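You operate a simulated robot arm through the tools that you are given. There is no shell and no other tool.

The job below is to be done with a simulated robot arm. You get a single attempt, and the scene is never put back.

## Task
Lift the stop arm and jog the blue band bottle on to the transfer plate at mid speed.
Fine: switch the drive off after.

Only the result counts: the job must be done as asked and must still hold three seconds after the hand-in. Knocking over, shifting, dropping, spilling or breaking anything else fails it.

## Robot
A 7-joint arm with a two-finger parallel gripper, fixed in place. Base frame: the origin is on the floor under the middle of its stand, x ahead of it, y to its left, z up. Units: m, degrees, N and s.
It reaches about 1.058 m from its shoulder. Its first joint turns from -166.0 to 166.0 degrees. Payload 4.4 kg.
Tool frame: the origin (TCP) lies between the finger pads and is the grasp point; the fingertips stand 0.023 m ahead of it; z points along the fingers, y is the line along which they close. The gripper opens to 0.094 m. The fingers are 0.038 m wide and 0.01 m thick; the gripper's body (0.054 by 0.096 m) begins 0.039 m behind the TCP.
Orientation is that of the tool frame in the base frame, as [roll, pitch, yaw] about the fixed x, y, z axes, in that order (R = Rz(yaw) Ry(pitch) Rx(roll)). With the fingers straight down and closing along the base's y, the tool's x points along the base's -x, its y along +y and its z along -z.

## Interface
- The arm moves only by the tool arm_command. Its argument "commands" is a list of rows, each a list of 3 entries, a list of its own where there are three numbers: the shift along the tool's x, y, z in m, then the turn, a rotation vector about the tool's x, y, z in degrees, then the closure, from 0 (fully open) to 1 (shut). In form: [[[tx, ty, tz], [rx, ry, rz], fingers], ...]. A call has 1 to 20 rows; each row shifts and turns the commanded pose from where the row before left it, along the tool's axes as they then stand. Rows are played at 5 a second. More than 0.05 m and 8.6 degrees between two rows, or a gripper value outside its range, and nothing of the call is played. A pose out of reach is approached as far as the arm can. The call stops where the force on the tool passes 80 N (or 10 N more than at its start, if that is more) or the arm is blocked; 0.2 s more then pass. The fingers move at their own pace (about 0.108 m/s each) and stop on an object; they squeeze with about 36 N. The grip force told is the motor's: it shows also when the fingers shut on nothing. Time passes only in rows, and 0.2 s behind the last, so rows that do not move let the fingers close. The reply holds the time, the measured pose of the TCP, the force on the tool along the base axes, the opening and the grip force, in the units named above and with some noise, with the torque about the TCP (base axes, N m) and any sound that the robot's microphone picked up.
- Cameras (640 x 400 px; columns grow to the right, rows downward): "scene" is fixed at [0.2206, 0.5014, 1.5358]; the picture's right is [-0.46, -0.89, 0.00], its down [-0.63, 0.33, -0.70] and it looks along [0.62, -0.32, -0.71] (base axes); focal length 254 px, centre (320, 200). "wrist" rides on the gripper at [0.086, 0.016, -0.075] in the tool frame; the picture's right is [-0.18, 0.98, 0.00], its down [-0.58, -0.11, -0.81] and it looks along [-0.79, -0.15, 0.59] (tool axes); focal length 243 px, centre (320, 200). There is no depth. A picture from a camera that has moved, and an enlarged one, comes with that camera's place and axes in the base frame and with its lens.
- get_image(camera): a new picture of that camera. It takes no simulated time.
- enlarge(camera, box): a new picture of the part [left, top, right, bottom] of that camera's present view, enlarged. It takes no simulated time.
- close_job(): hands the job in; it is judged then, once.

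Places have to be worked out from the pictures, the camera data and where the tool is seen. Open the gripper and draw the arm clear of the work before you hand the job in, unless the task says otherwise.

The tools are called as name(argument=value, ...) on one line, values as JSON. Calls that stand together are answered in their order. arm_command: Moves the arm, as the interface text tells. Its arguments: {"type":"object","properties":{"commands":{"type":"array","items":{"type":"array"}}},"required":["commands"]} The other tools are called the same way: get_image (camera) takes a picture; enlarge (camera, box) takes an enlarged picture of a part of a camera's view; close_job () hands the job in.

At the start:

```text
t: 0.0
position: [0.5106, 0.07, 1.3199]
orientation: [-180.0, 0.0, 179.9]
contact_force: [0.7, 0.1, 0.6]
ft_torque: [0.0, -0.03, 0.02]
finger_gap: 0.094
grasp_force: 0.1
```

scene: 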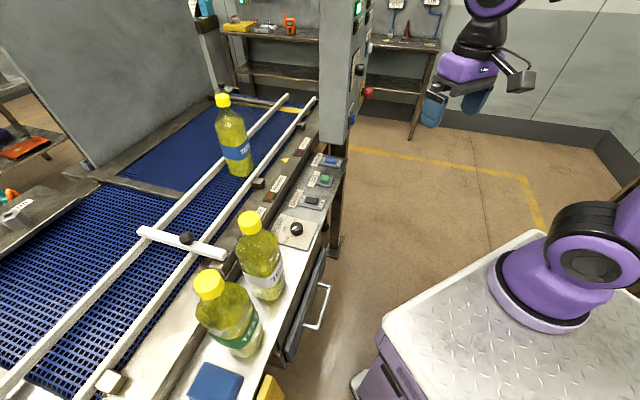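
wrist: 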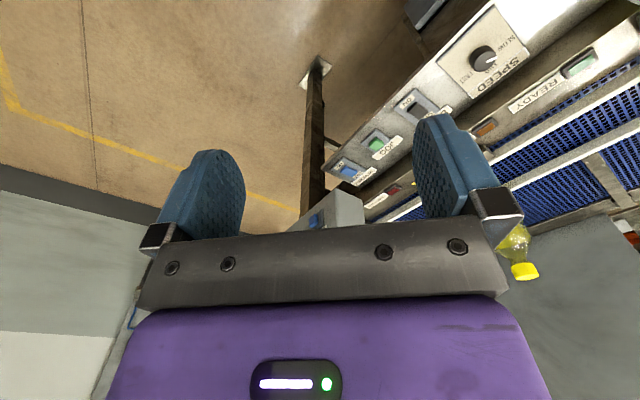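

I begin by looking more closely at the conveyor, the controls and the bottles in enlarged views.

enlarge(camera="scene", box=[240, 130, 360, 260])

enlarge(camera="scene", box=[100, 180, 260, 280])

enlarge(camera="scene", box=[180, 70, 340, 190])

enlarge(camera="scene", box=[310, 0, 410, 140])

enlarge(camera="wrist", box=[310, 0, 640, 240])

```text
3.08 times, centred on (300, 195) of scene
camera zoom: at [0.2206, 0.5014, 1.5358], right [-0.46, -0.89, 0.0], down [-0.63, 0.33, -0.7], along [0.62, -0.32, -0.71], focal length 780 px, centre (382, 215)
```

zoom: 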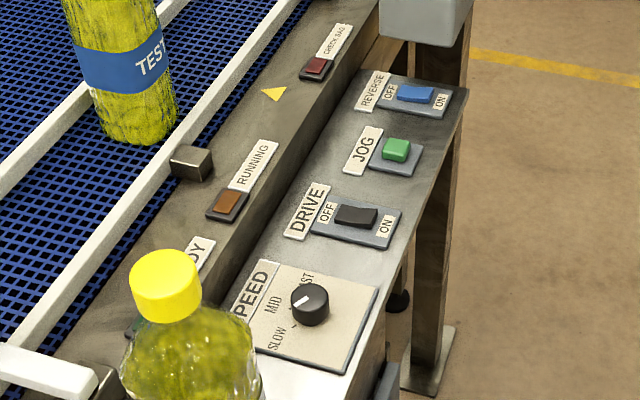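

```text
4.00 times, centred on (180, 230) of scene
camera zoom: at [0.2206, 0.5014, 1.5358], right [-0.46, -0.89, 0.0], down [-0.63, 0.33, -0.7], along [0.62, -0.32, -0.71], focal length 1015 px, centre (880, 80)
```

zoom: 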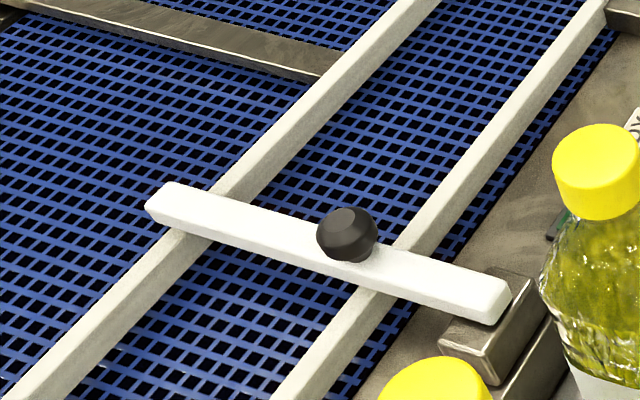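

```text
3.33 times, centred on (260, 130) of scene
camera zoom: at [0.2206, 0.5014, 1.5358], right [-0.46, -0.89, 0.0], down [-0.63, 0.33, -0.7], along [0.62, -0.32, -0.71], focal length 846 px, centre (520, 433)
```

zoom: 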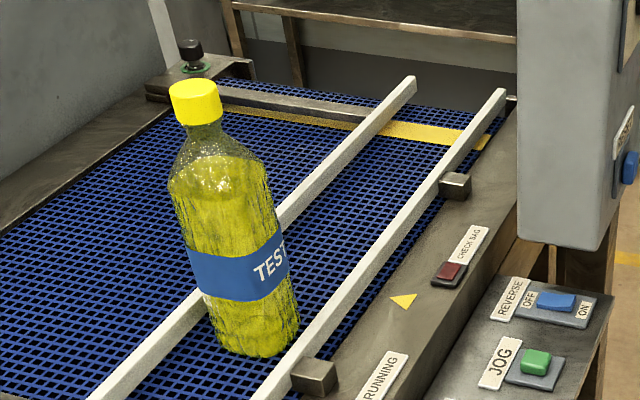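

```text
2.86 times, centred on (360, 70) of scene
camera zoom: at [0.2206, 0.5014, 1.5358], right [-0.46, -0.89, 0.0], down [-0.63, 0.33, -0.7], along [0.62, -0.32, -0.71], focal length 725 px, centre (206, 571)
```

zoom: 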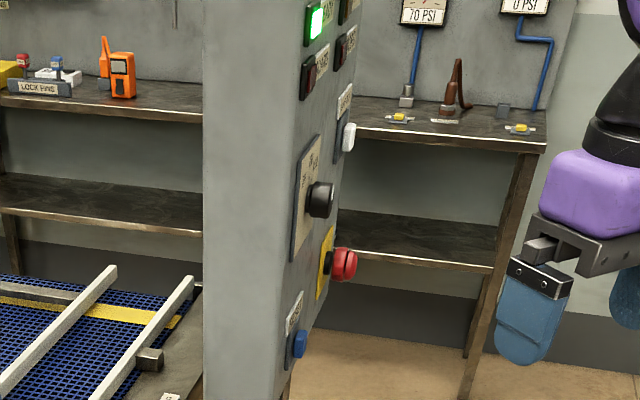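

```text
1.67 times, centred on (475, 120) of wrist
camera zoom: at [0.4252, 0.087, 1.3944], right [0.18, 0.98, 0.0], down [0.58, -0.11, 0.81], along [0.79, -0.15, -0.59], focal length 404 px, centre (62, 333)
```

zoom: 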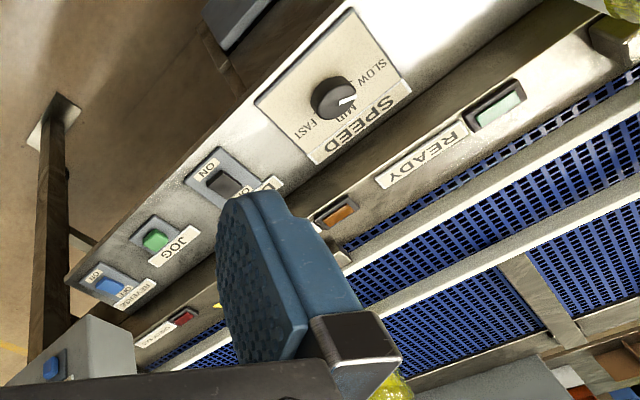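

The dial triangulates to about [0.683, 0.345, 0.917]. The panel runs at about 45° towards +x/-y, with the belt beyond it. I zoom in further on the switches, dial and arrow to read their states.

enlarge(camera="scene", box=[275, 205, 325, 245])

enlarge(camera="scene", box=[290, 150, 350, 215])

enlarge(camera="scene", box=[250, 120, 320, 200])

enlarge(camera="scene", box=[0, 280, 160, 400])

enlarge(camera="scene", box=[200, 70, 330, 130])

enlarge(camera="scene", box=[160, 200, 340, 400])

```text
10.00 times, centred on (300, 225) of scene
camera zoom: at [0.2206, 0.5014, 1.5358], right [-0.46, -0.89, 0.0], down [-0.63, 0.33, -0.7], along [0.62, -0.32, -0.71], focal length 2537 px, centre (520, -50)
```

zoom: 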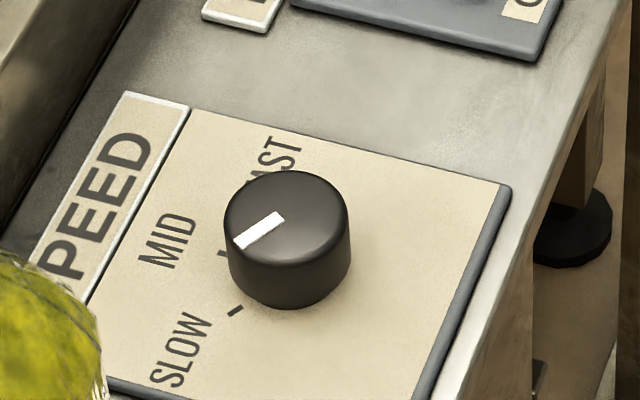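

```text
6.15 times, centred on (320, 182) of scene
camera zoom: at [0.2206, 0.5014, 1.5358], right [-0.46, -0.89, 0.0], down [-0.63, 0.33, -0.7], along [0.62, -0.32, -0.71], focal length 1561 px, centre (320, 308)
```

zoom: 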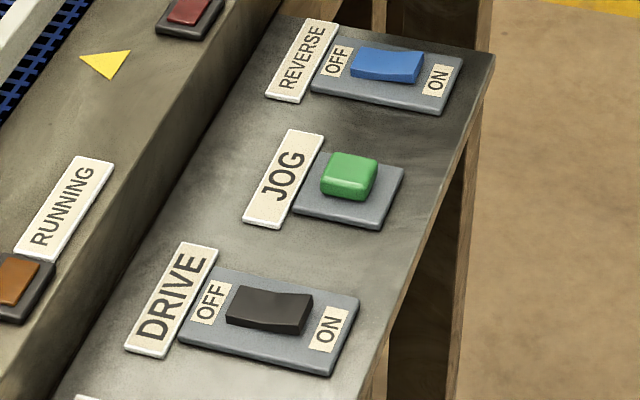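

```text
5.00 times, centred on (285, 160) of scene
camera zoom: at [0.2206, 0.5014, 1.5358], right [-0.46, -0.89, 0.0], down [-0.63, 0.33, -0.7], along [0.62, -0.32, -0.71], focal length 1268 px, centre (495, 400)
```

zoom: 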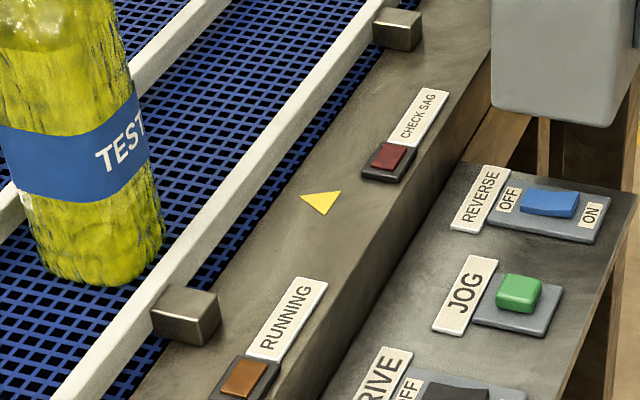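

```text
3.33 times, centred on (80, 340) of scene
camera zoom: at [0.2206, 0.5014, 1.5358], right [-0.46, -0.89, 0.0], down [-0.63, 0.33, -0.7], along [0.62, -0.32, -0.71], focal length 846 px, centre (1120, -267)
```

zoom: 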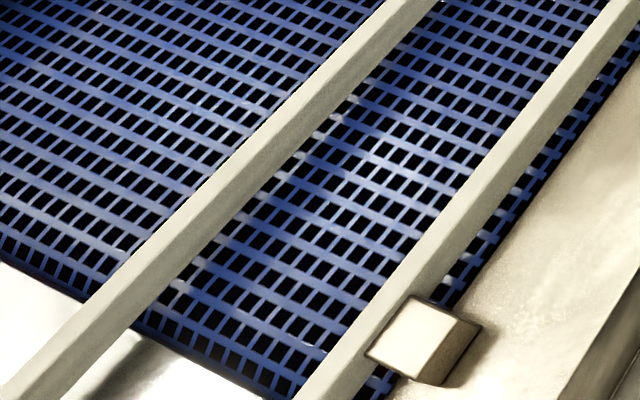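

```text
4.92 times, centred on (265, 100) of scene
camera zoom: at [0.2206, 0.5014, 1.5358], right [-0.46, -0.89, 0.0], down [-0.63, 0.33, -0.7], along [0.62, -0.32, -0.71], focal length 1249 px, centre (591, 692)
```

zoom: 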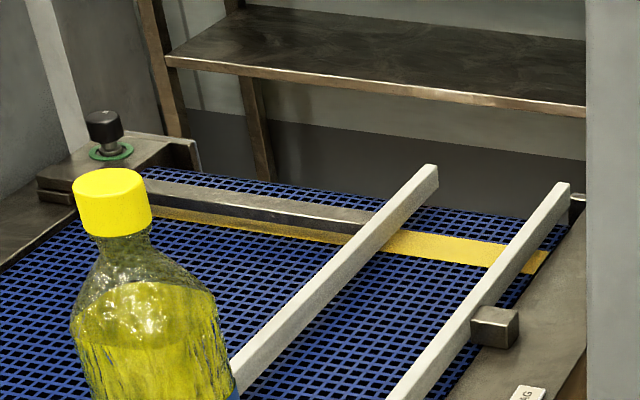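

```text
2.00 times, centred on (250, 300) of scene
camera zoom: at [0.2206, 0.5014, 1.5358], right [-0.46, -0.89, 0.0], down [-0.63, 0.33, -0.7], along [0.62, -0.32, -0.71], focal length 507 px, centre (460, 0)
```

zoom: 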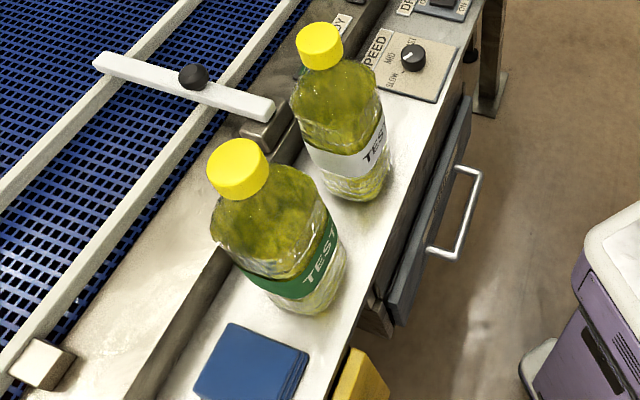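

The pointer seems to sit near SLOW. The yellow arrow points towards the near end, where the smooth metal plate (the transfer plate) lies past the stop arm. I move the arm sideways at height to view the stop arm and plate with the wrist camera.

arm_command(commands=[[[0, 0.05, 0], [0, 0, 0], 0], [[0, 0.05, 0], [0, 0, 0], 0], [[0, 0.05, 0], [0, 0, 0], 0], [[0, 0.05, 0], [0, 0, 0], 0], [[0, 0.05, 0], [0, 0, 0], 0], [[0, 0.05, 0], [0, 0, 0], 0], [[0, 0.05, 0], [0, 0, 0], 0], [[0, 0.05, 0], [0, 0, 0], 0]])

get_image(camera="wrist")

get_image(camera="scene")

```text
t: 1.8
position: [0.5089, 0.4709, 1.3206]
orientation: [-180.0, 0.1, -179.9]
contact_force: [0.0, -0.8, 0.8]
ft_torque: [0.1, 0.0, -0.01]
finger_gap: 0.0939
grasp_force: 0.1
```

```text
taken
camera wrist: at [0.4243, 0.4873, 1.3957], right [0.18, 0.98, 0.0], down [0.58, -0.11, 0.81], along [0.79, -0.15, -0.59], focal length 243 px, centre (320, 200)
```

wrist: 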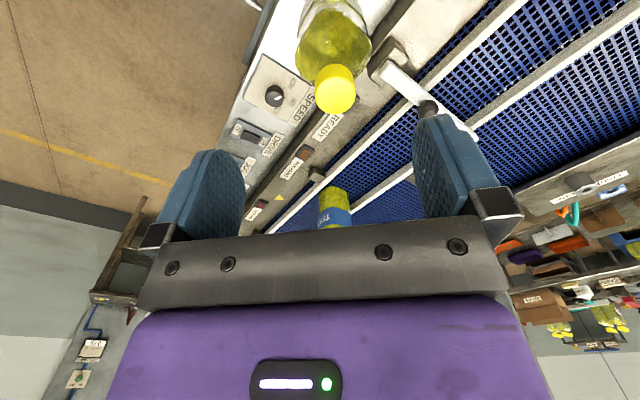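

```text
taken
```

scene: 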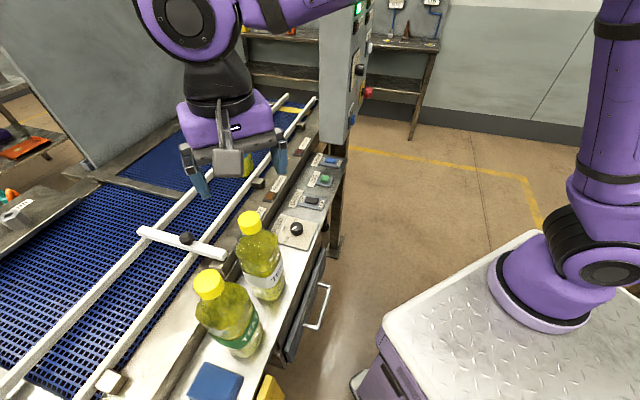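

The wrist view now shows the stop arm, bracket and panel. I zoom in on them to triangulate and to read the labels.

enlarge(camera="wrist", box=[360, 30, 490, 150])

enlarge(camera="wrist", box=[215, 40, 335, 150])

enlarge(camera="wrist", box=[220, 110, 340, 230])

enlarge(camera="wrist", box=[490, 140, 640, 350])

```text
3.33 times, centred on (425, 90) of wrist
camera zoom: at [0.4243, 0.4873, 1.3957], right [0.18, 0.98, 0.0], down [0.58, -0.11, 0.81], along [0.79, -0.15, -0.59], focal length 809 px, centre (-30, 567)
```

zoom: 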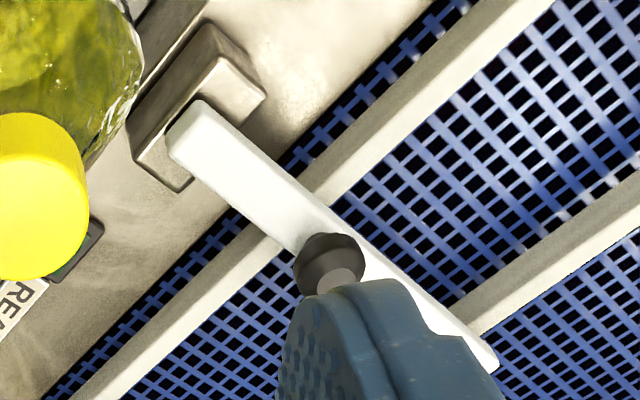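

```text
3.64 times, centred on (275, 95) of wrist
camera zoom: at [0.4243, 0.4873, 1.3957], right [0.18, 0.98, 0.0], down [0.58, -0.11, 0.81], along [0.79, -0.15, -0.59], focal length 882 px, centre (484, 582)
```

zoom: 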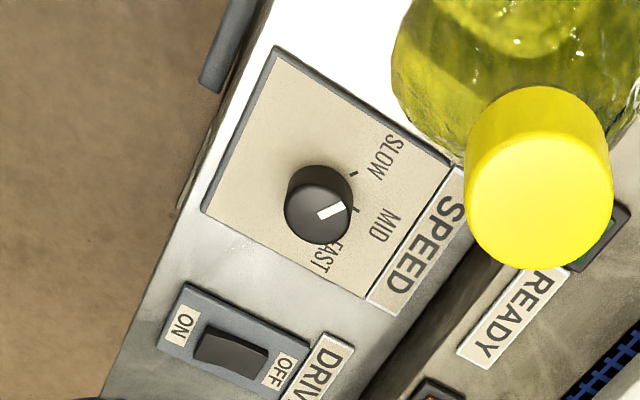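

```text
3.33 times, centred on (280, 170) of wrist
camera zoom: at [0.4243, 0.4873, 1.3957], right [0.18, 0.98, 0.0], down [0.58, -0.11, 0.81], along [0.79, -0.15, -0.59], focal length 809 px, centre (453, 300)
```

zoom: 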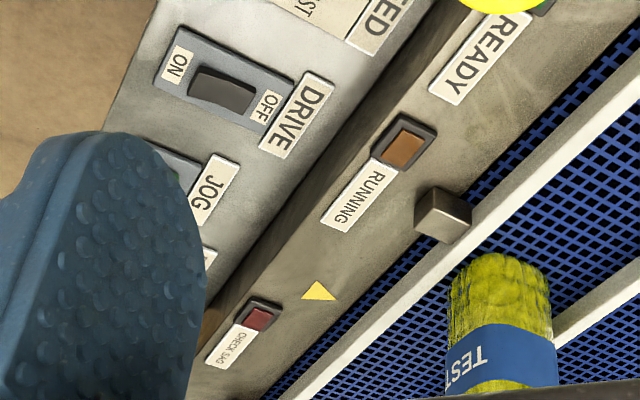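

```text
1.90 times, centred on (565, 245) of wrist
camera zoom: at [0.4243, 0.4873, 1.3957], right [0.18, 0.98, 0.0], down [0.58, -0.11, 0.81], along [0.79, -0.15, -0.59], focal length 462 px, centre (-147, 114)
```

zoom: 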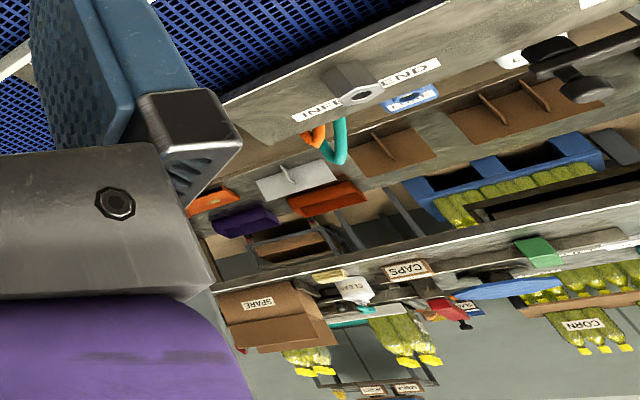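

A label on the far frame seems to read "INFEED END", so flow direction matters. I turn the tool towards the near end to see the transfer plate and that label more fully.

arm_command(commands=[[[0, 0, 0], [0, 0, -8], 0], [[0, 0, 0], [0, 0, -8], 0], [[0, 0, 0], [0, 0, -8], 0], [[0, 0, 0], [0, 0, -8], 0], [[0, 0, 0], [0, 0, -8], 0], [[0, 0, 0], [0, 0, -8], 0], [[0, 0, 0], [0, 0, -8], 0]])

get_image(camera="wrist")

```text
t: 3.4
position: [0.5107, 0.4708, 1.3193]
orientation: [-180.0, 0.0, -123.8]
contact_force: [0.1, 0.2, 0.0]
ft_torque: [0.01, 0.01, 0.02]
finger_gap: 0.0939
grasp_force: 0.1
```

```text
taken
camera wrist: at [0.4496, 0.4083, 1.3949], right [-0.71, 0.7, 0.0], down [0.41, 0.42, 0.81], along [0.56, 0.58, -0.59], focal length 243 px, centre (320, 200)
```

wrist: 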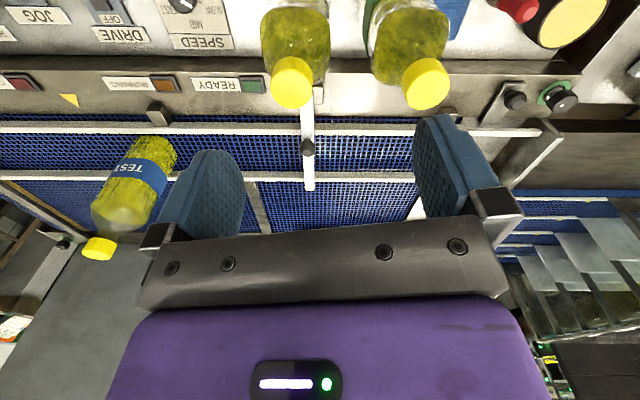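

enlarge(camera="wrist", box=[400, 0, 640, 200])

enlarge(camera="wrist", box=[0, 0, 260, 270])

enlarge(camera="wrist", box=[240, 90, 430, 240])

enlarge(camera="wrist", box=[480, 180, 640, 380])

```text
2.00 times, centred on (520, 100) of wrist
camera zoom: at [0.4496, 0.4083, 1.3949], right [-0.71, 0.7, 0.0], down [0.41, 0.42, 0.81], along [0.56, 0.58, -0.59], focal length 485 px, centre (-80, 400)
```

zoom: 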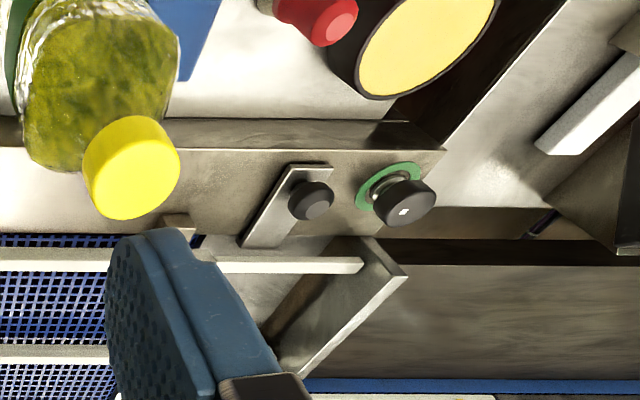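

```text
1.48 times, centred on (130, 135) of wrist
camera zoom: at [0.4496, 0.4083, 1.3949], right [-0.71, 0.7, 0.0], down [0.41, 0.42, 0.81], along [0.56, 0.58, -0.59], focal length 359 px, centre (602, 296)
```

zoom: 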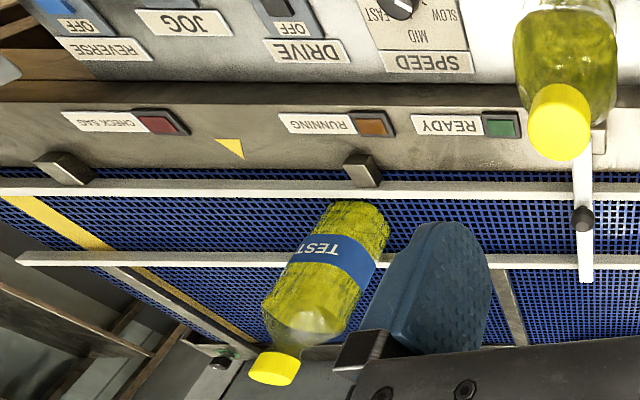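

```text
2.67 times, centred on (335, 165) of wrist
camera zoom: at [0.4496, 0.4083, 1.3949], right [-0.71, 0.7, 0.0], down [0.41, 0.42, 0.81], along [0.56, 0.58, -0.59], focal length 647 px, centre (280, 293)
```

zoom: 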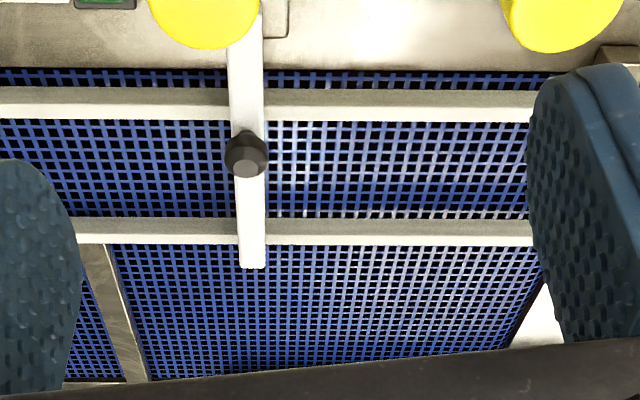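

```text
2.00 times, centred on (560, 280) of wrist
camera zoom: at [0.4496, 0.4083, 1.3949], right [-0.71, 0.7, 0.0], down [0.41, 0.42, 0.81], along [0.56, 0.58, -0.59], focal length 485 px, centre (-160, 40)
```

zoom: 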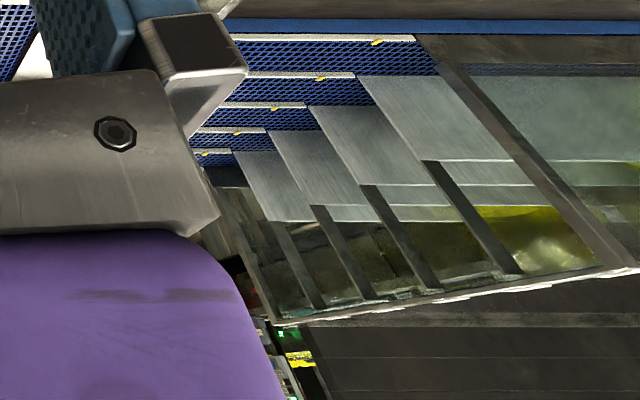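

The plate and a raised end fence sit at the low-u end. I look at the left part of the scene view for the infeed label and at the far-end hardware.

enlarge(camera="scene", box=[0, 100, 110, 240])

enlarge(camera="scene", box=[310, 0, 380, 60])

enlarge(camera="scene", box=[330, 40, 390, 140])

arm_command(commands=[[[0, 0, 0], [0, 0, -8], 0], [[0, 0, 0], [0, 0, -8], 0], [[0, 0, 0], [0, 0, -8], 0], [[0, 0, 0], [0, 0, -8], 0], [[0, 0, 0], [0, 0, -8], 0]])

get_image(camera="wrist")

```text
2.86 times, centred on (55, 170) of scene
camera zoom: at [0.2206, 0.5014, 1.5358], right [-0.46, -0.89, 0.0], down [-0.63, 0.33, -0.7], along [0.62, -0.32, -0.71], focal length 725 px, centre (1077, 286)
```

zoom: 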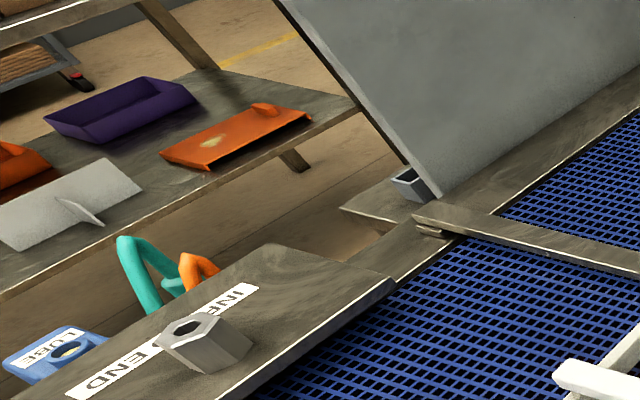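

```text
6.67 times, centred on (345, 30) of scene
camera zoom: at [0.2206, 0.5014, 1.5358], right [-0.46, -0.89, 0.0], down [-0.63, 0.33, -0.7], along [0.62, -0.32, -0.71], focal length 1691 px, centre (153, 1333)
```

zoom: 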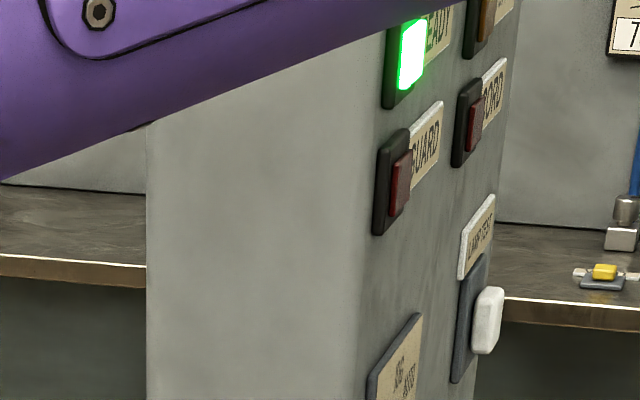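

```text
4.00 times, centred on (360, 90) of scene
camera zoom: at [0.2206, 0.5014, 1.5358], right [-0.46, -0.89, 0.0], down [-0.63, 0.33, -0.7], along [0.62, -0.32, -0.71], focal length 1015 px, centre (160, 640)
```

zoom: 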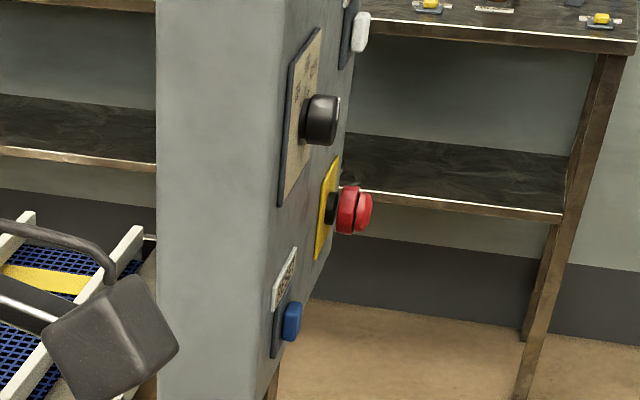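

```text
t: 4.6
position: [0.5092, 0.4696, 1.3192]
orientation: [180.0, 0.1, -83.8]
contact_force: [-0.2, -0.3, -0.6]
ft_torque: [-0.01, -0.01, 0.01]
finger_gap: 0.0939
grasp_force: 0.1
```

```text
taken
camera wrist: at [0.505, 0.383, 1.3945], right [-1.0, 0.08, 0.0], down [0.05, 0.59, 0.81], along [0.06, 0.8, -0.59], focal length 243 px, centre (320, 200)
```

wrist: 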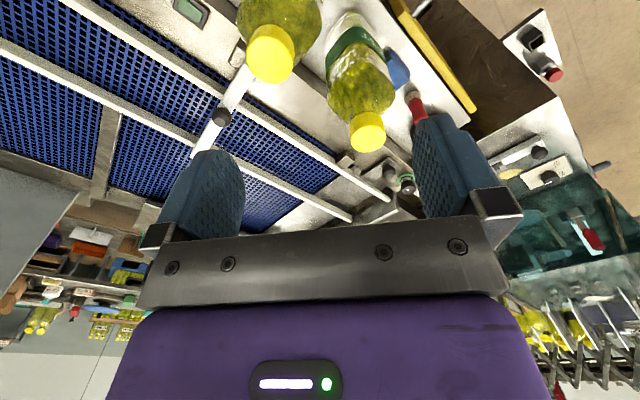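

enlarge(camera="wrist", box=[200, 80, 440, 240])

enlarge(camera="wrist", box=[390, 0, 640, 260])

enlarge(camera="wrist", box=[0, 180, 160, 350])

```text
2.50 times, centred on (320, 160) of wrist
camera zoom: at [0.505, 0.383, 1.3945], right [-1.0, 0.08, 0.0], down [0.05, 0.59, 0.81], along [0.06, 0.8, -0.59], focal length 606 px, centre (320, 300)
```

zoom: 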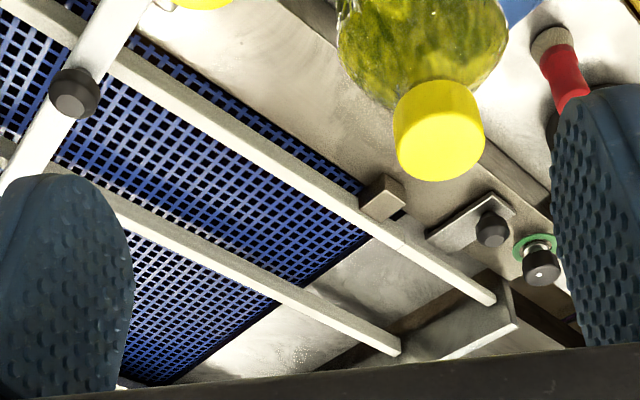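

```text
1.54 times, centred on (515, 130) of wrist
camera zoom: at [0.505, 0.383, 1.3945], right [-1.0, 0.08, 0.0], down [0.05, 0.59, 0.81], along [0.06, 0.8, -0.59], focal length 373 px, centre (20, 308)
```

zoom: 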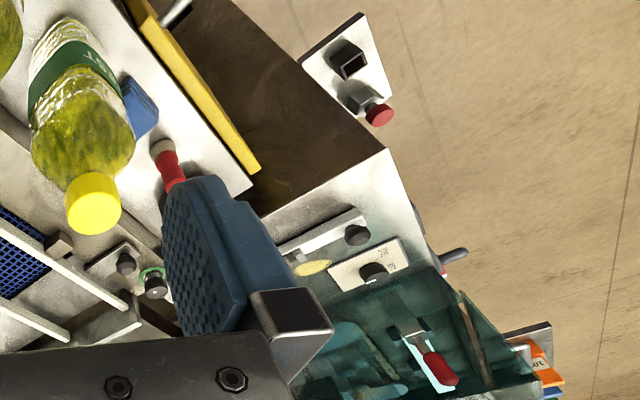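

```text
2.35 times, centred on (80, 265) of wrist
camera zoom: at [0.505, 0.383, 1.3945], right [-1.0, 0.08, 0.0], down [0.05, 0.59, 0.81], along [0.06, 0.8, -0.59], focal length 571 px, centre (885, 47)
```

zoom: 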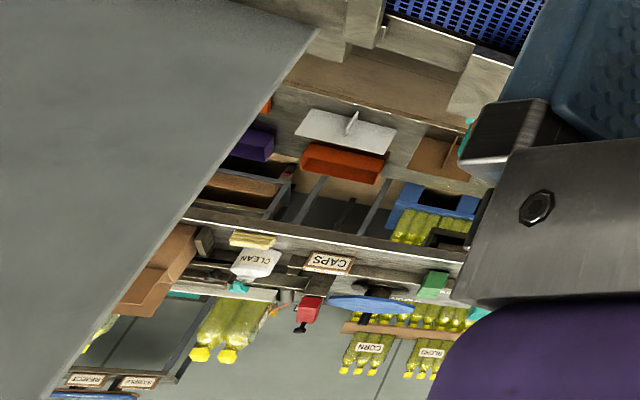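

The pointer reads SLOW (about 105° in base, with MID at about 45°, perpendicular to the belt), so it needs about -60° about vertical. The stop arm knob triangulates to about [0.69, 0.62, 1.034], with the hinge end at about [0.616, 0.549, 1.02]. I turn and move to above the dial first, at safe height.

arm_command(commands=[[[0, 0, 0], [0, 0, 7.25], 0], [[0, 0, 0], [0, 0, 7.25], 0], [[0, 0, 0], [0, 0, 7.25], 0], [[0, 0, 0], [0, 0, 7.25], 0], [[0, 0, 0], [0, 0, 7.2], 0], [[0.0043, -0.0426, 0], [0, 0, 0], 0], [[0.0043, -0.0426, 0], [0, 0, 0], 0], [[0.0043, -0.0426, 0], [0, 0, 0], 0], [[0.0043, -0.0426, 0], [0, 0, 0], 0], [[0.0043, -0.0426, 0], [0, 0, 0], 0], [[0, 0, 0.04], [0, 0, 0], 0], [[0, 0, 0.04], [0, 0, 0], 0], [[0, 0, 0.04], [0, 0, 0], 0], [[0, 0, 0.04], [0, 0, 0], 0], [[0, 0, 0.04], [0, 0, 0], 0]])

get_image(camera="wrist")

get_image(camera="scene")

```text
t: 7.8
position: [0.6847, 0.346, 1.1207]
orientation: [-180.0, 0.1, -120.1]
contact_force: [-0.2, -0.3, -0.2]
ft_torque: [-0.01, -0.04, -0.02]
finger_gap: 0.0943
grasp_force: 0.1
```

```text
taken
camera wrist: at [0.6272, 0.2787, 1.1944], right [-0.76, 0.65, 0.0], down [0.39, 0.45, 0.81], along [0.53, 0.61, -0.59], focal length 243 px, centre (320, 200)
```

wrist: 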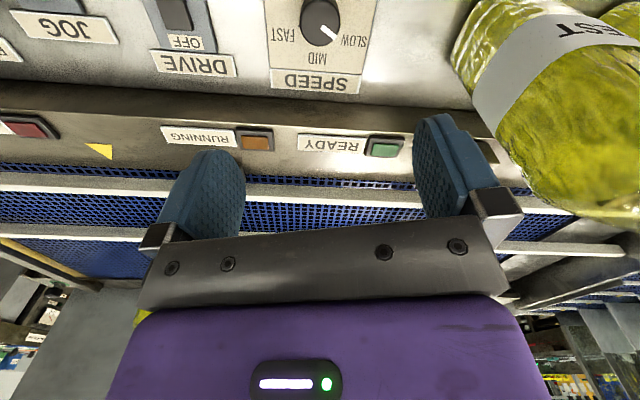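

```text
taken
```

scene: 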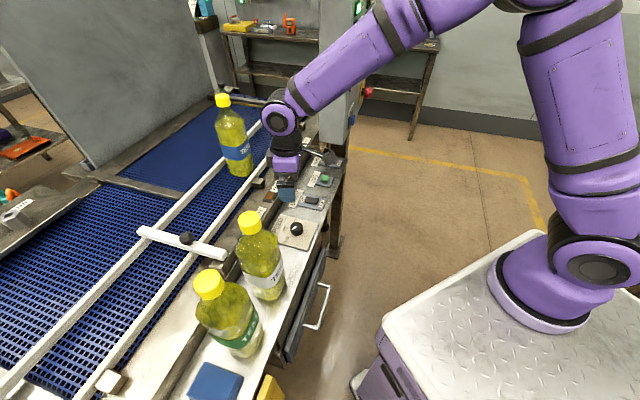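

The dial appears at (320, 20), as expected if it is directly below the TCP at about 0.2 m depth. I enlarge it to check the pointer.

enlarge(camera="wrist", box=[260, 0, 380, 90])

enlarge(camera="wrist", box=[130, 0, 260, 90])

```text
4.44 times, centred on (320, 45) of wrist
camera zoom: at [0.6272, 0.2787, 1.1944], right [-0.76, 0.65, 0.0], down [0.39, 0.45, 0.81], along [0.53, 0.61, -0.59], focal length 1078 px, centre (320, 889)
```

zoom: 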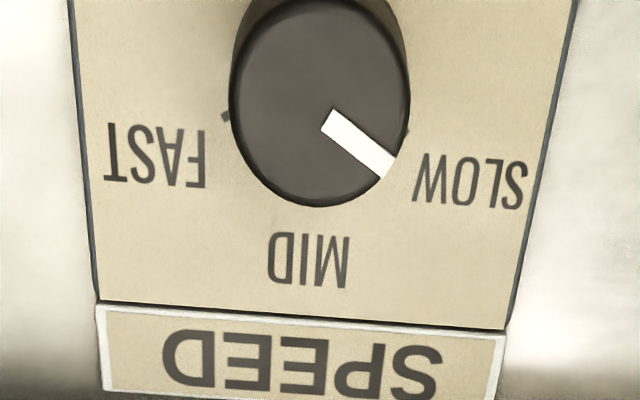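

```text
4.44 times, centred on (195, 45) of wrist
camera zoom: at [0.6272, 0.2787, 1.1944], right [-0.76, 0.65, 0.0], down [0.39, 0.45, 0.81], along [0.53, 0.61, -0.59], focal length 1078 px, centre (876, 889)
```

zoom: 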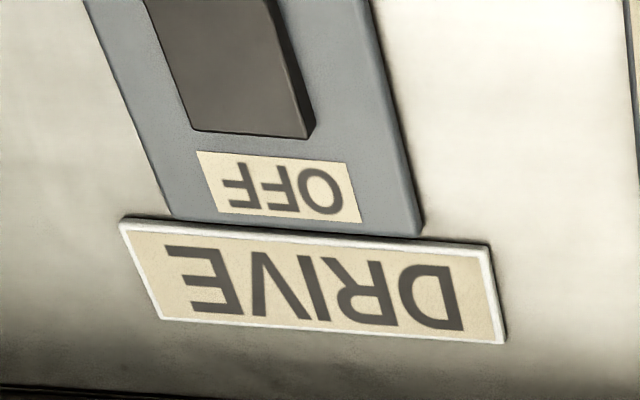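

The dial top is at about z 0.925 and its plate at 0.898, centred near [0.684, 0.344], and the pointer is confirmed on SLOW. I descend so the fingertips straddle the dial just above the plate.

arm_command(commands=[[[0.002, 0, 0.04], [0, 0, 0], 0], [[0, 0, 0.04], [0, 0, 0], 0], [[0, 0, 0.04], [0, 0, 0], 0], [[0, 0, 0.035], [0, 0, 0], 0], [[0, 0, 0.025], [0, 0, 0], 0], [[0, 0, 0.013], [0, 0, 0], 0]])

get_image(camera="wrist")

enlarge(camera="scene", box=[250, 140, 360, 250])

```text
t: 9.2
position: [0.6837, 0.3427, 0.9274]
orientation: [-180.0, 0.0, -120.2]
contact_force: [-3.0, -4.2, 13.9]
ft_torque: [0.04, 0.81, 0.13]
finger_gap: 0.0939
grasp_force: 0.0
```

```text
taken
camera wrist: at [0.6266, 0.2764, 1.0026], right [-0.76, 0.65, 0.0], down [0.39, 0.45, 0.81], along [0.53, 0.61, -0.59], focal length 243 px, centre (320, 200)
```

wrist: 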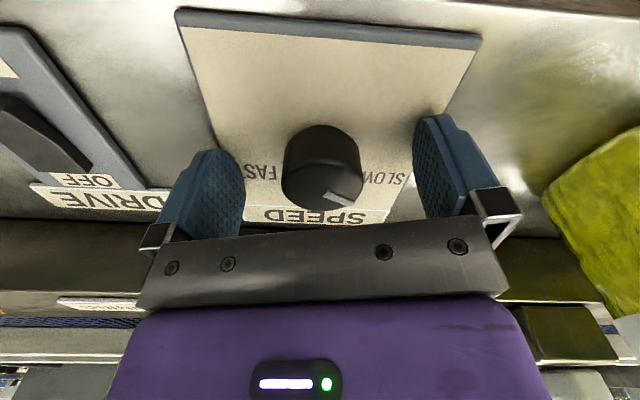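

```text
3.64 times, centred on (305, 195) of scene
camera zoom: at [0.2206, 0.5014, 1.5358], right [-0.46, -0.89, 0.0], down [-0.63, 0.33, -0.7], along [0.62, -0.32, -0.71], focal length 922 px, centre (374, 218)
```

zoom: 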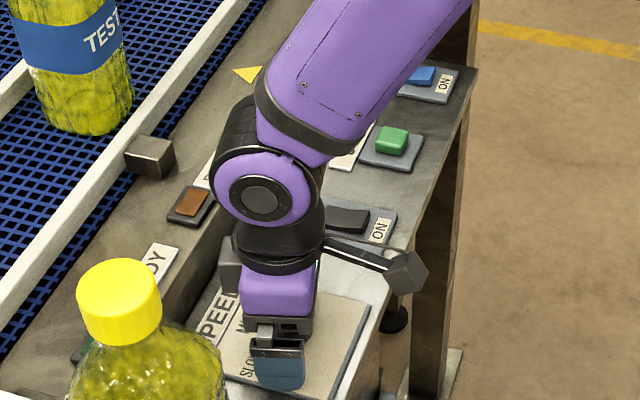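

There is a 14 N upward contact, so I have just touched something, probably the plate with the tips. I raise 4 mm and check whether the force clears.

arm_command(commands=[[[0, 0, -0.004], [0, 0, 0], 0], [[0, 0, 0], [0, 0, 0], 0]])

enlarge(camera="wrist", box=[160, 80, 520, 250])

```text
t: 9.8
position: [0.6825, 0.343, 0.9302]
orientation: [-180.0, 0.0, -120.1]
contact_force: [-0.1, -0.1, 0.4]
ft_torque: [0.01, 0.0, -0.01]
finger_gap: 0.0939
grasp_force: 0.1
```

```text
1.78 times, centred on (340, 165) of wrist
camera zoom: at [0.6267, 0.2766, 1.0057], right [-0.76, 0.65, 0.0], down [0.39, 0.45, 0.81], along [0.53, 0.61, -0.59], focal length 431 px, centre (284, 262)
```

zoom: 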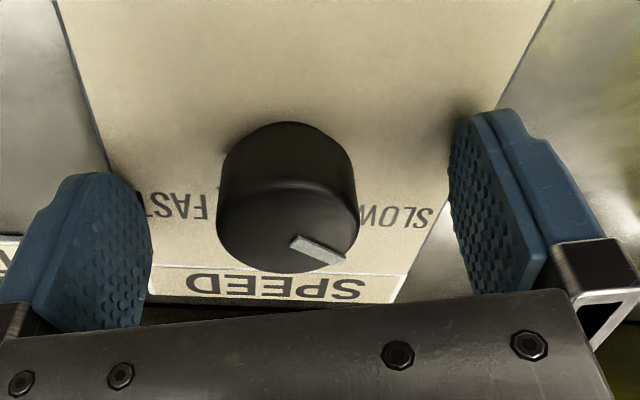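

The contact cleared. I close on the dial now.

arm_command(commands=[[[0, 0, 0], [0, 0, 0], 1], [[0, 0, 0], [0, 0, 0], 1], [[0, 0, 0], [0, 0, 0], 1], [[0, 0, 0], [0, 0, 0], 1]])

enlarge(camera="wrist", box=[160, 80, 520, 250])

```text
t: 10.8
position: [0.682, 0.3434, 0.9315]
orientation: [180.0, 0.0, -120.0]
contact_force: [-11.0, 3.7, -2.7]
ft_torque: [0.4, 0.09, -0.05]
finger_gap: 0.0377
grasp_force: 45.0
```

```text
1.78 times, centred on (340, 165) of wrist
camera zoom: at [0.6258, 0.2771, 1.0058], right [-0.76, 0.65, 0.0], down [0.39, 0.45, 0.81], along [0.53, 0.61, -0.59], focal length 431 px, centre (284, 262)
```

zoom: 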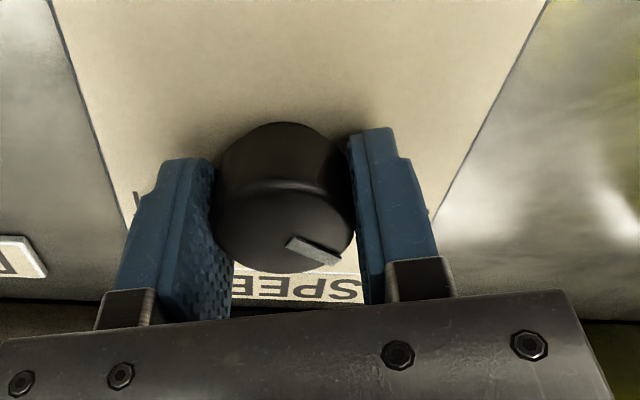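

Gripped at 38 mm with a small side load. I rotate the dial 60° clockwise seen from above (+60° about tool z) in steps.

arm_command(commands=[[[0, 0.001, 0], [0, 0, 7.5], 1], [[0, 0, 0], [0, 0, 7.5], 1], [[0, 0, 0], [0, 0, 7.5], 1], [[0, 0, 0], [0, 0, 7.5], 1], [[0, 0, 0], [0, 0, 7.5], 1], [[0, 0, 0], [0, 0, 7.5], 1], [[0, 0, 0], [0, 0, 7.5], 1], [[0, 0, 0], [0, 0, 7.5], 1], [[0, 0, 0], [0, 0, 0], 1]])

enlarge(camera="wrist", box=[160, 80, 520, 250])

```text
t: 12.8
position: [0.6833, 0.3428, 0.9313]
orientation: [180.0, -0.1, 179.8]
contact_force: [4.8, -15.1, 6.1]
ft_torque: [-0.32, -0.64, 0.01]
finger_gap: 0.0374
grasp_force: 45.3
```

```text
1.78 times, centred on (340, 165) of wrist
camera zoom: at [0.5974, 0.3594, 1.0057], right [0.19, 0.98, 0.0], down [0.58, -0.11, 0.81], along [0.79, -0.15, -0.59], focal length 431 px, centre (284, 262)
```

zoom: 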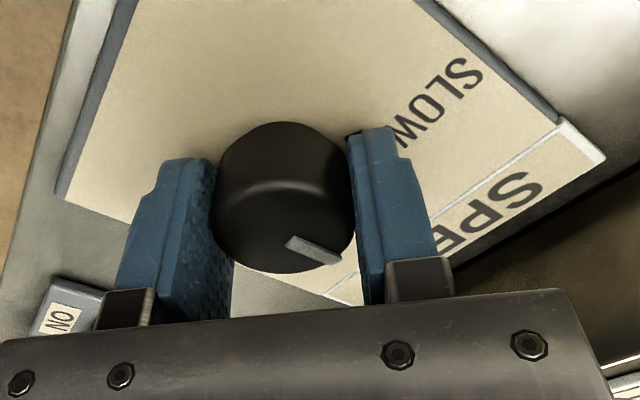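

The dial followed the fingers a full 60°. I open, lift clear and check where the pointer rests.

arm_command(commands=[[[0, 0, 0], [0, 0, 0], 0], [[0, 0, 0], [0, 0, 0], 0], [[0, 0, 0], [0, 0, 0], 0], [[0, 0, -0.03], [0, 0, 0], 0], [[0, 0, -0.05], [0, 0, 0], 0], [[0, 0, -0.05], [0, 0, 0], 0], [[0, 0, -0.05], [0, 0, 0], 0]])

get_image(camera="wrist")

enlarge(camera="wrist", box=[240, 0, 400, 120])

enlarge(camera="scene", box=[275, 205, 325, 245])

```text
t: 14.4
position: [0.6844, 0.3442, 1.1083]
orientation: [-180.0, -0.1, 179.9]
contact_force: [-0.1, 0.7, -0.6]
ft_torque: [0.0, 0.01, 0.02]
finger_gap: 0.0941
grasp_force: 0.0
```

```text
taken
camera wrist: at [0.5983, 0.36, 1.1829], right [0.19, 0.98, 0.0], down [0.58, -0.11, 0.81], along [0.79, -0.15, -0.59], focal length 243 px, centre (320, 200)
```

wrist: 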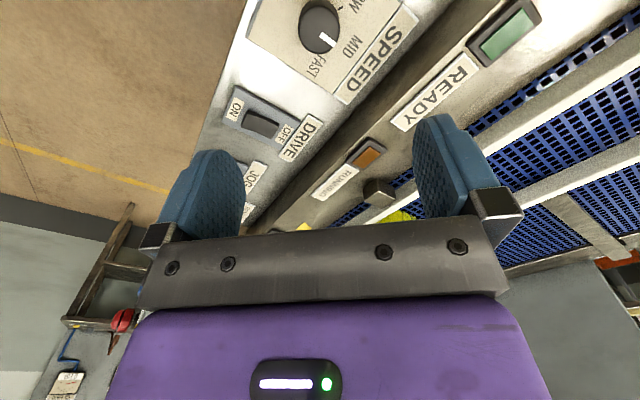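

```text
3.33 times, centred on (320, 60) of wrist
camera zoom: at [0.5983, 0.36, 1.1829], right [0.19, 0.98, 0.0], down [0.58, -0.11, 0.81], along [0.79, -0.15, -0.59], focal length 809 px, centre (320, 667)
```

zoom: 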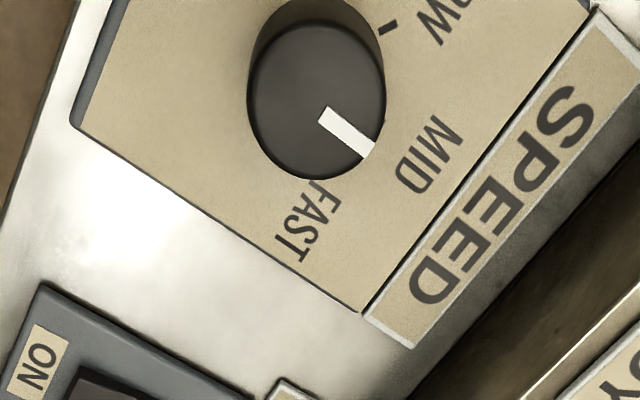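

```text
10.00 times, centred on (300, 225) of scene
camera zoom: at [0.2206, 0.5014, 1.5358], right [-0.46, -0.89, 0.0], down [-0.63, 0.33, -0.7], along [0.62, -0.32, -0.71], focal length 2537 px, centre (520, -50)
```

zoom: 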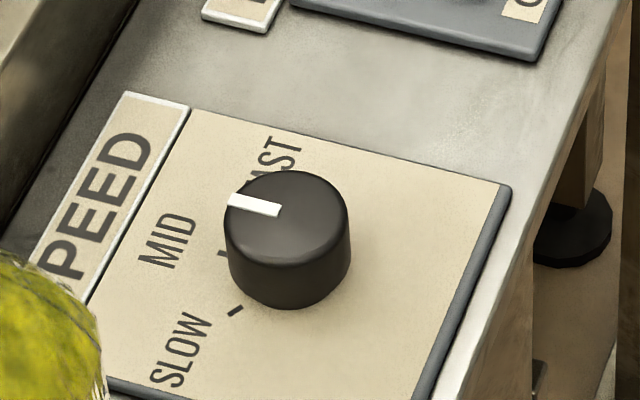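

The pointer is now at MID, about 47° in base. Next comes the stop arm: I rise, turn to yaw -135° so the fingers close along the belt direction, and move above the knob for a closer look.

arm_command(commands=[[[0, 0, -0.05], [0, 0, 0], 0], [[0, 0, -0.05], [0, 0, 0], 0], [[0, 0, -0.05], [0, 0, 0], 0], [[0, 0, 0], [0, 0, -7.5], 0], [[0, 0, 0], [0, 0, -7.5], 0], [[0, 0, 0], [0, 0, -7.5], 0], [[0, 0, 0], [0, 0, -7.5], 0], [[0, 0, 0], [0, 0, -7.5], 0], [[0, 0, 0], [0, 0, -7.5], 0], [[-0.0336, 0.0322, 0], [0, 0, 0], 0], [[-0.0336, 0.0322, 0], [0, 0, 0], 0], [[-0.0336, 0.0322, 0], [0, 0, 0], 0], [[-0.0336, 0.0322, 0], [0, 0, 0], 0], [[-0.0336, 0.0322, 0], [0, 0, 0], 0], [[-0.0336, 0.0322, 0], [0, 0, 0], 0]])

get_image(camera="wrist")

get_image(camera="scene")

```text
t: 17.6
position: [0.6887, 0.6188, 1.263]
orientation: [-179.9, 0.1, -135.4]
contact_force: [0.7, -2.0, 3.2]
ft_torque: [0.17, -0.01, 0.01]
finger_gap: 0.0939
grasp_force: 0.0
```

```text
taken
camera wrist: at [0.6183, 0.5701, 1.3378], right [-0.56, 0.83, 0.0], down [0.49, 0.33, 0.81], along [0.67, 0.45, -0.59], focal length 243 px, centre (320, 200)
```

wrist: 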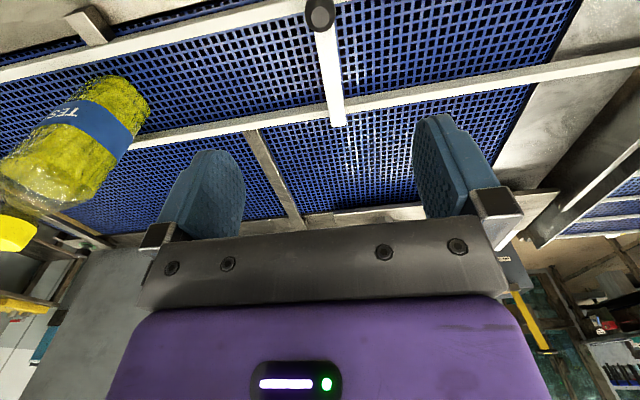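

```text
taken
```

scene: 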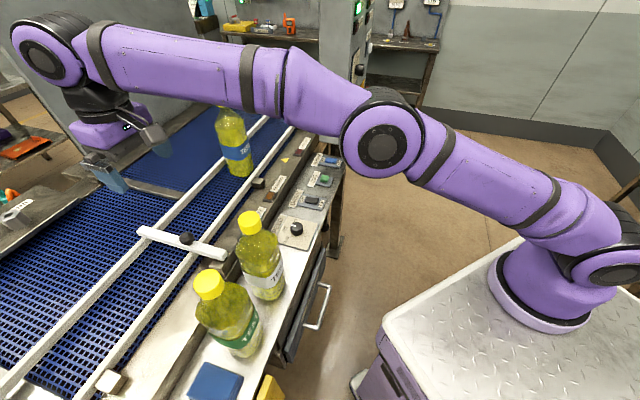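

enlarge(camera="wrist", box=[440, 0, 640, 260])

enlarge(camera="wrist", box=[270, 0, 400, 140])

enlarge(camera="scene", box=[180, 210, 260, 290])

```text
1.54 times, centred on (540, 130) of wrist
camera zoom: at [0.6183, 0.5701, 1.3378], right [-0.56, 0.83, 0.0], down [0.49, 0.33, 0.81], along [0.67, 0.45, -0.59], focal length 373 px, centre (-18, 308)
```

zoom: 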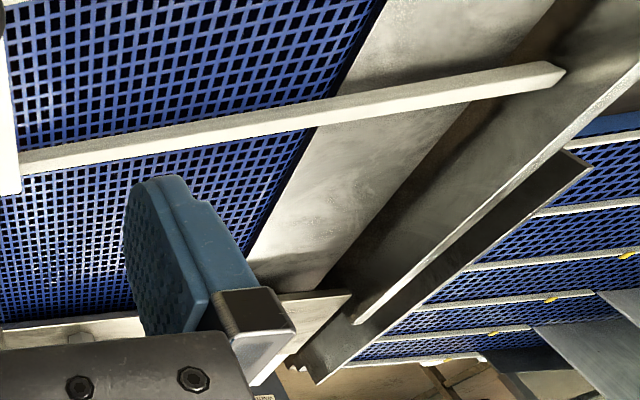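

```text
2.86 times, centred on (335, 70) of wrist
camera zoom: at [0.6183, 0.5701, 1.3378], right [-0.56, 0.83, 0.0], down [0.49, 0.33, 0.81], along [0.67, 0.45, -0.59], focal length 693 px, centre (277, 571)
```

zoom: 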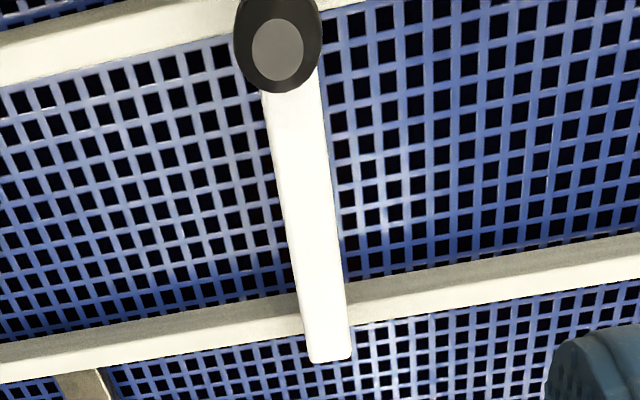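

```text
5.00 times, centred on (220, 250) of scene
camera zoom: at [0.2206, 0.5014, 1.5358], right [-0.46, -0.89, 0.0], down [-0.63, 0.33, -0.7], along [0.62, -0.32, -0.71], focal length 1268 px, centre (820, -50)
```

zoom: 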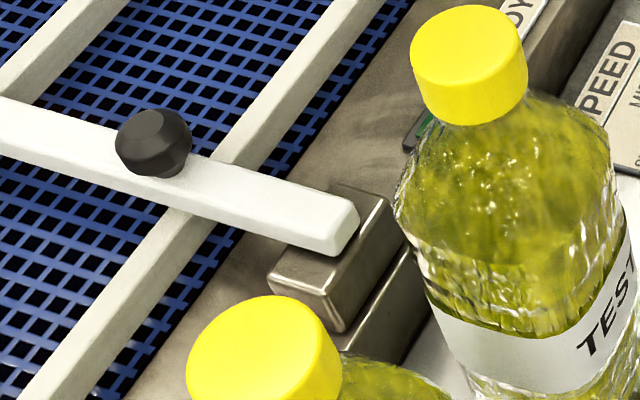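

The knob top triangulates to [0.6925, 0.620, 1.044], almost directly below the TCP. The white-band bottle behind the hinge tops out at z ≈ 1.16, so I'll keep the gripper upright. I descend to straddle the knob with fingers closing along the belt direction.

arm_command(commands=[[[-0.002, -0.001, 0.045], [0, 0, 0], 0], [[0, 0, 0.045], [0, 0, 0], 0], [[0, 0, 0.045], [0, 0, 0], 0], [[0, 0, 0.04], [0, 0, 0], 0], [[0, 0, 0.03], [0, 0, 0], 0], [[0, 0, 0.015], [0, 0, 0], 0], [[0, 0, 0.005], [0, 0, 0], 0], [[0, 0, 0], [0, 0, 0], 0]])

get_image(camera="wrist")

get_image(camera="scene")

```text
t: 19.4
position: [0.6907, 0.6238, 1.0349]
orientation: [179.9, 0.0, -135.3]
contact_force: [-0.5, 0.7, -0.2]
ft_torque: [0.02, -0.01, 0.02]
finger_gap: 0.0941
grasp_force: 0.1
```

```text
taken
camera wrist: at [0.6187, 0.5741, 1.1094], right [-0.56, 0.83, 0.0], down [0.49, 0.33, 0.81], along [0.67, 0.45, -0.59], focal length 243 px, centre (320, 200)
```

wrist: 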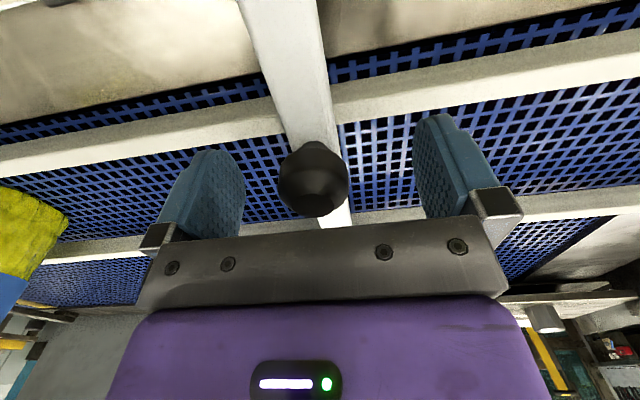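

```text
taken
```

scene: 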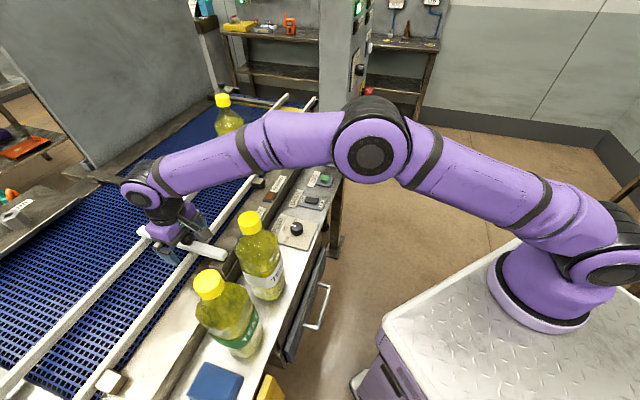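

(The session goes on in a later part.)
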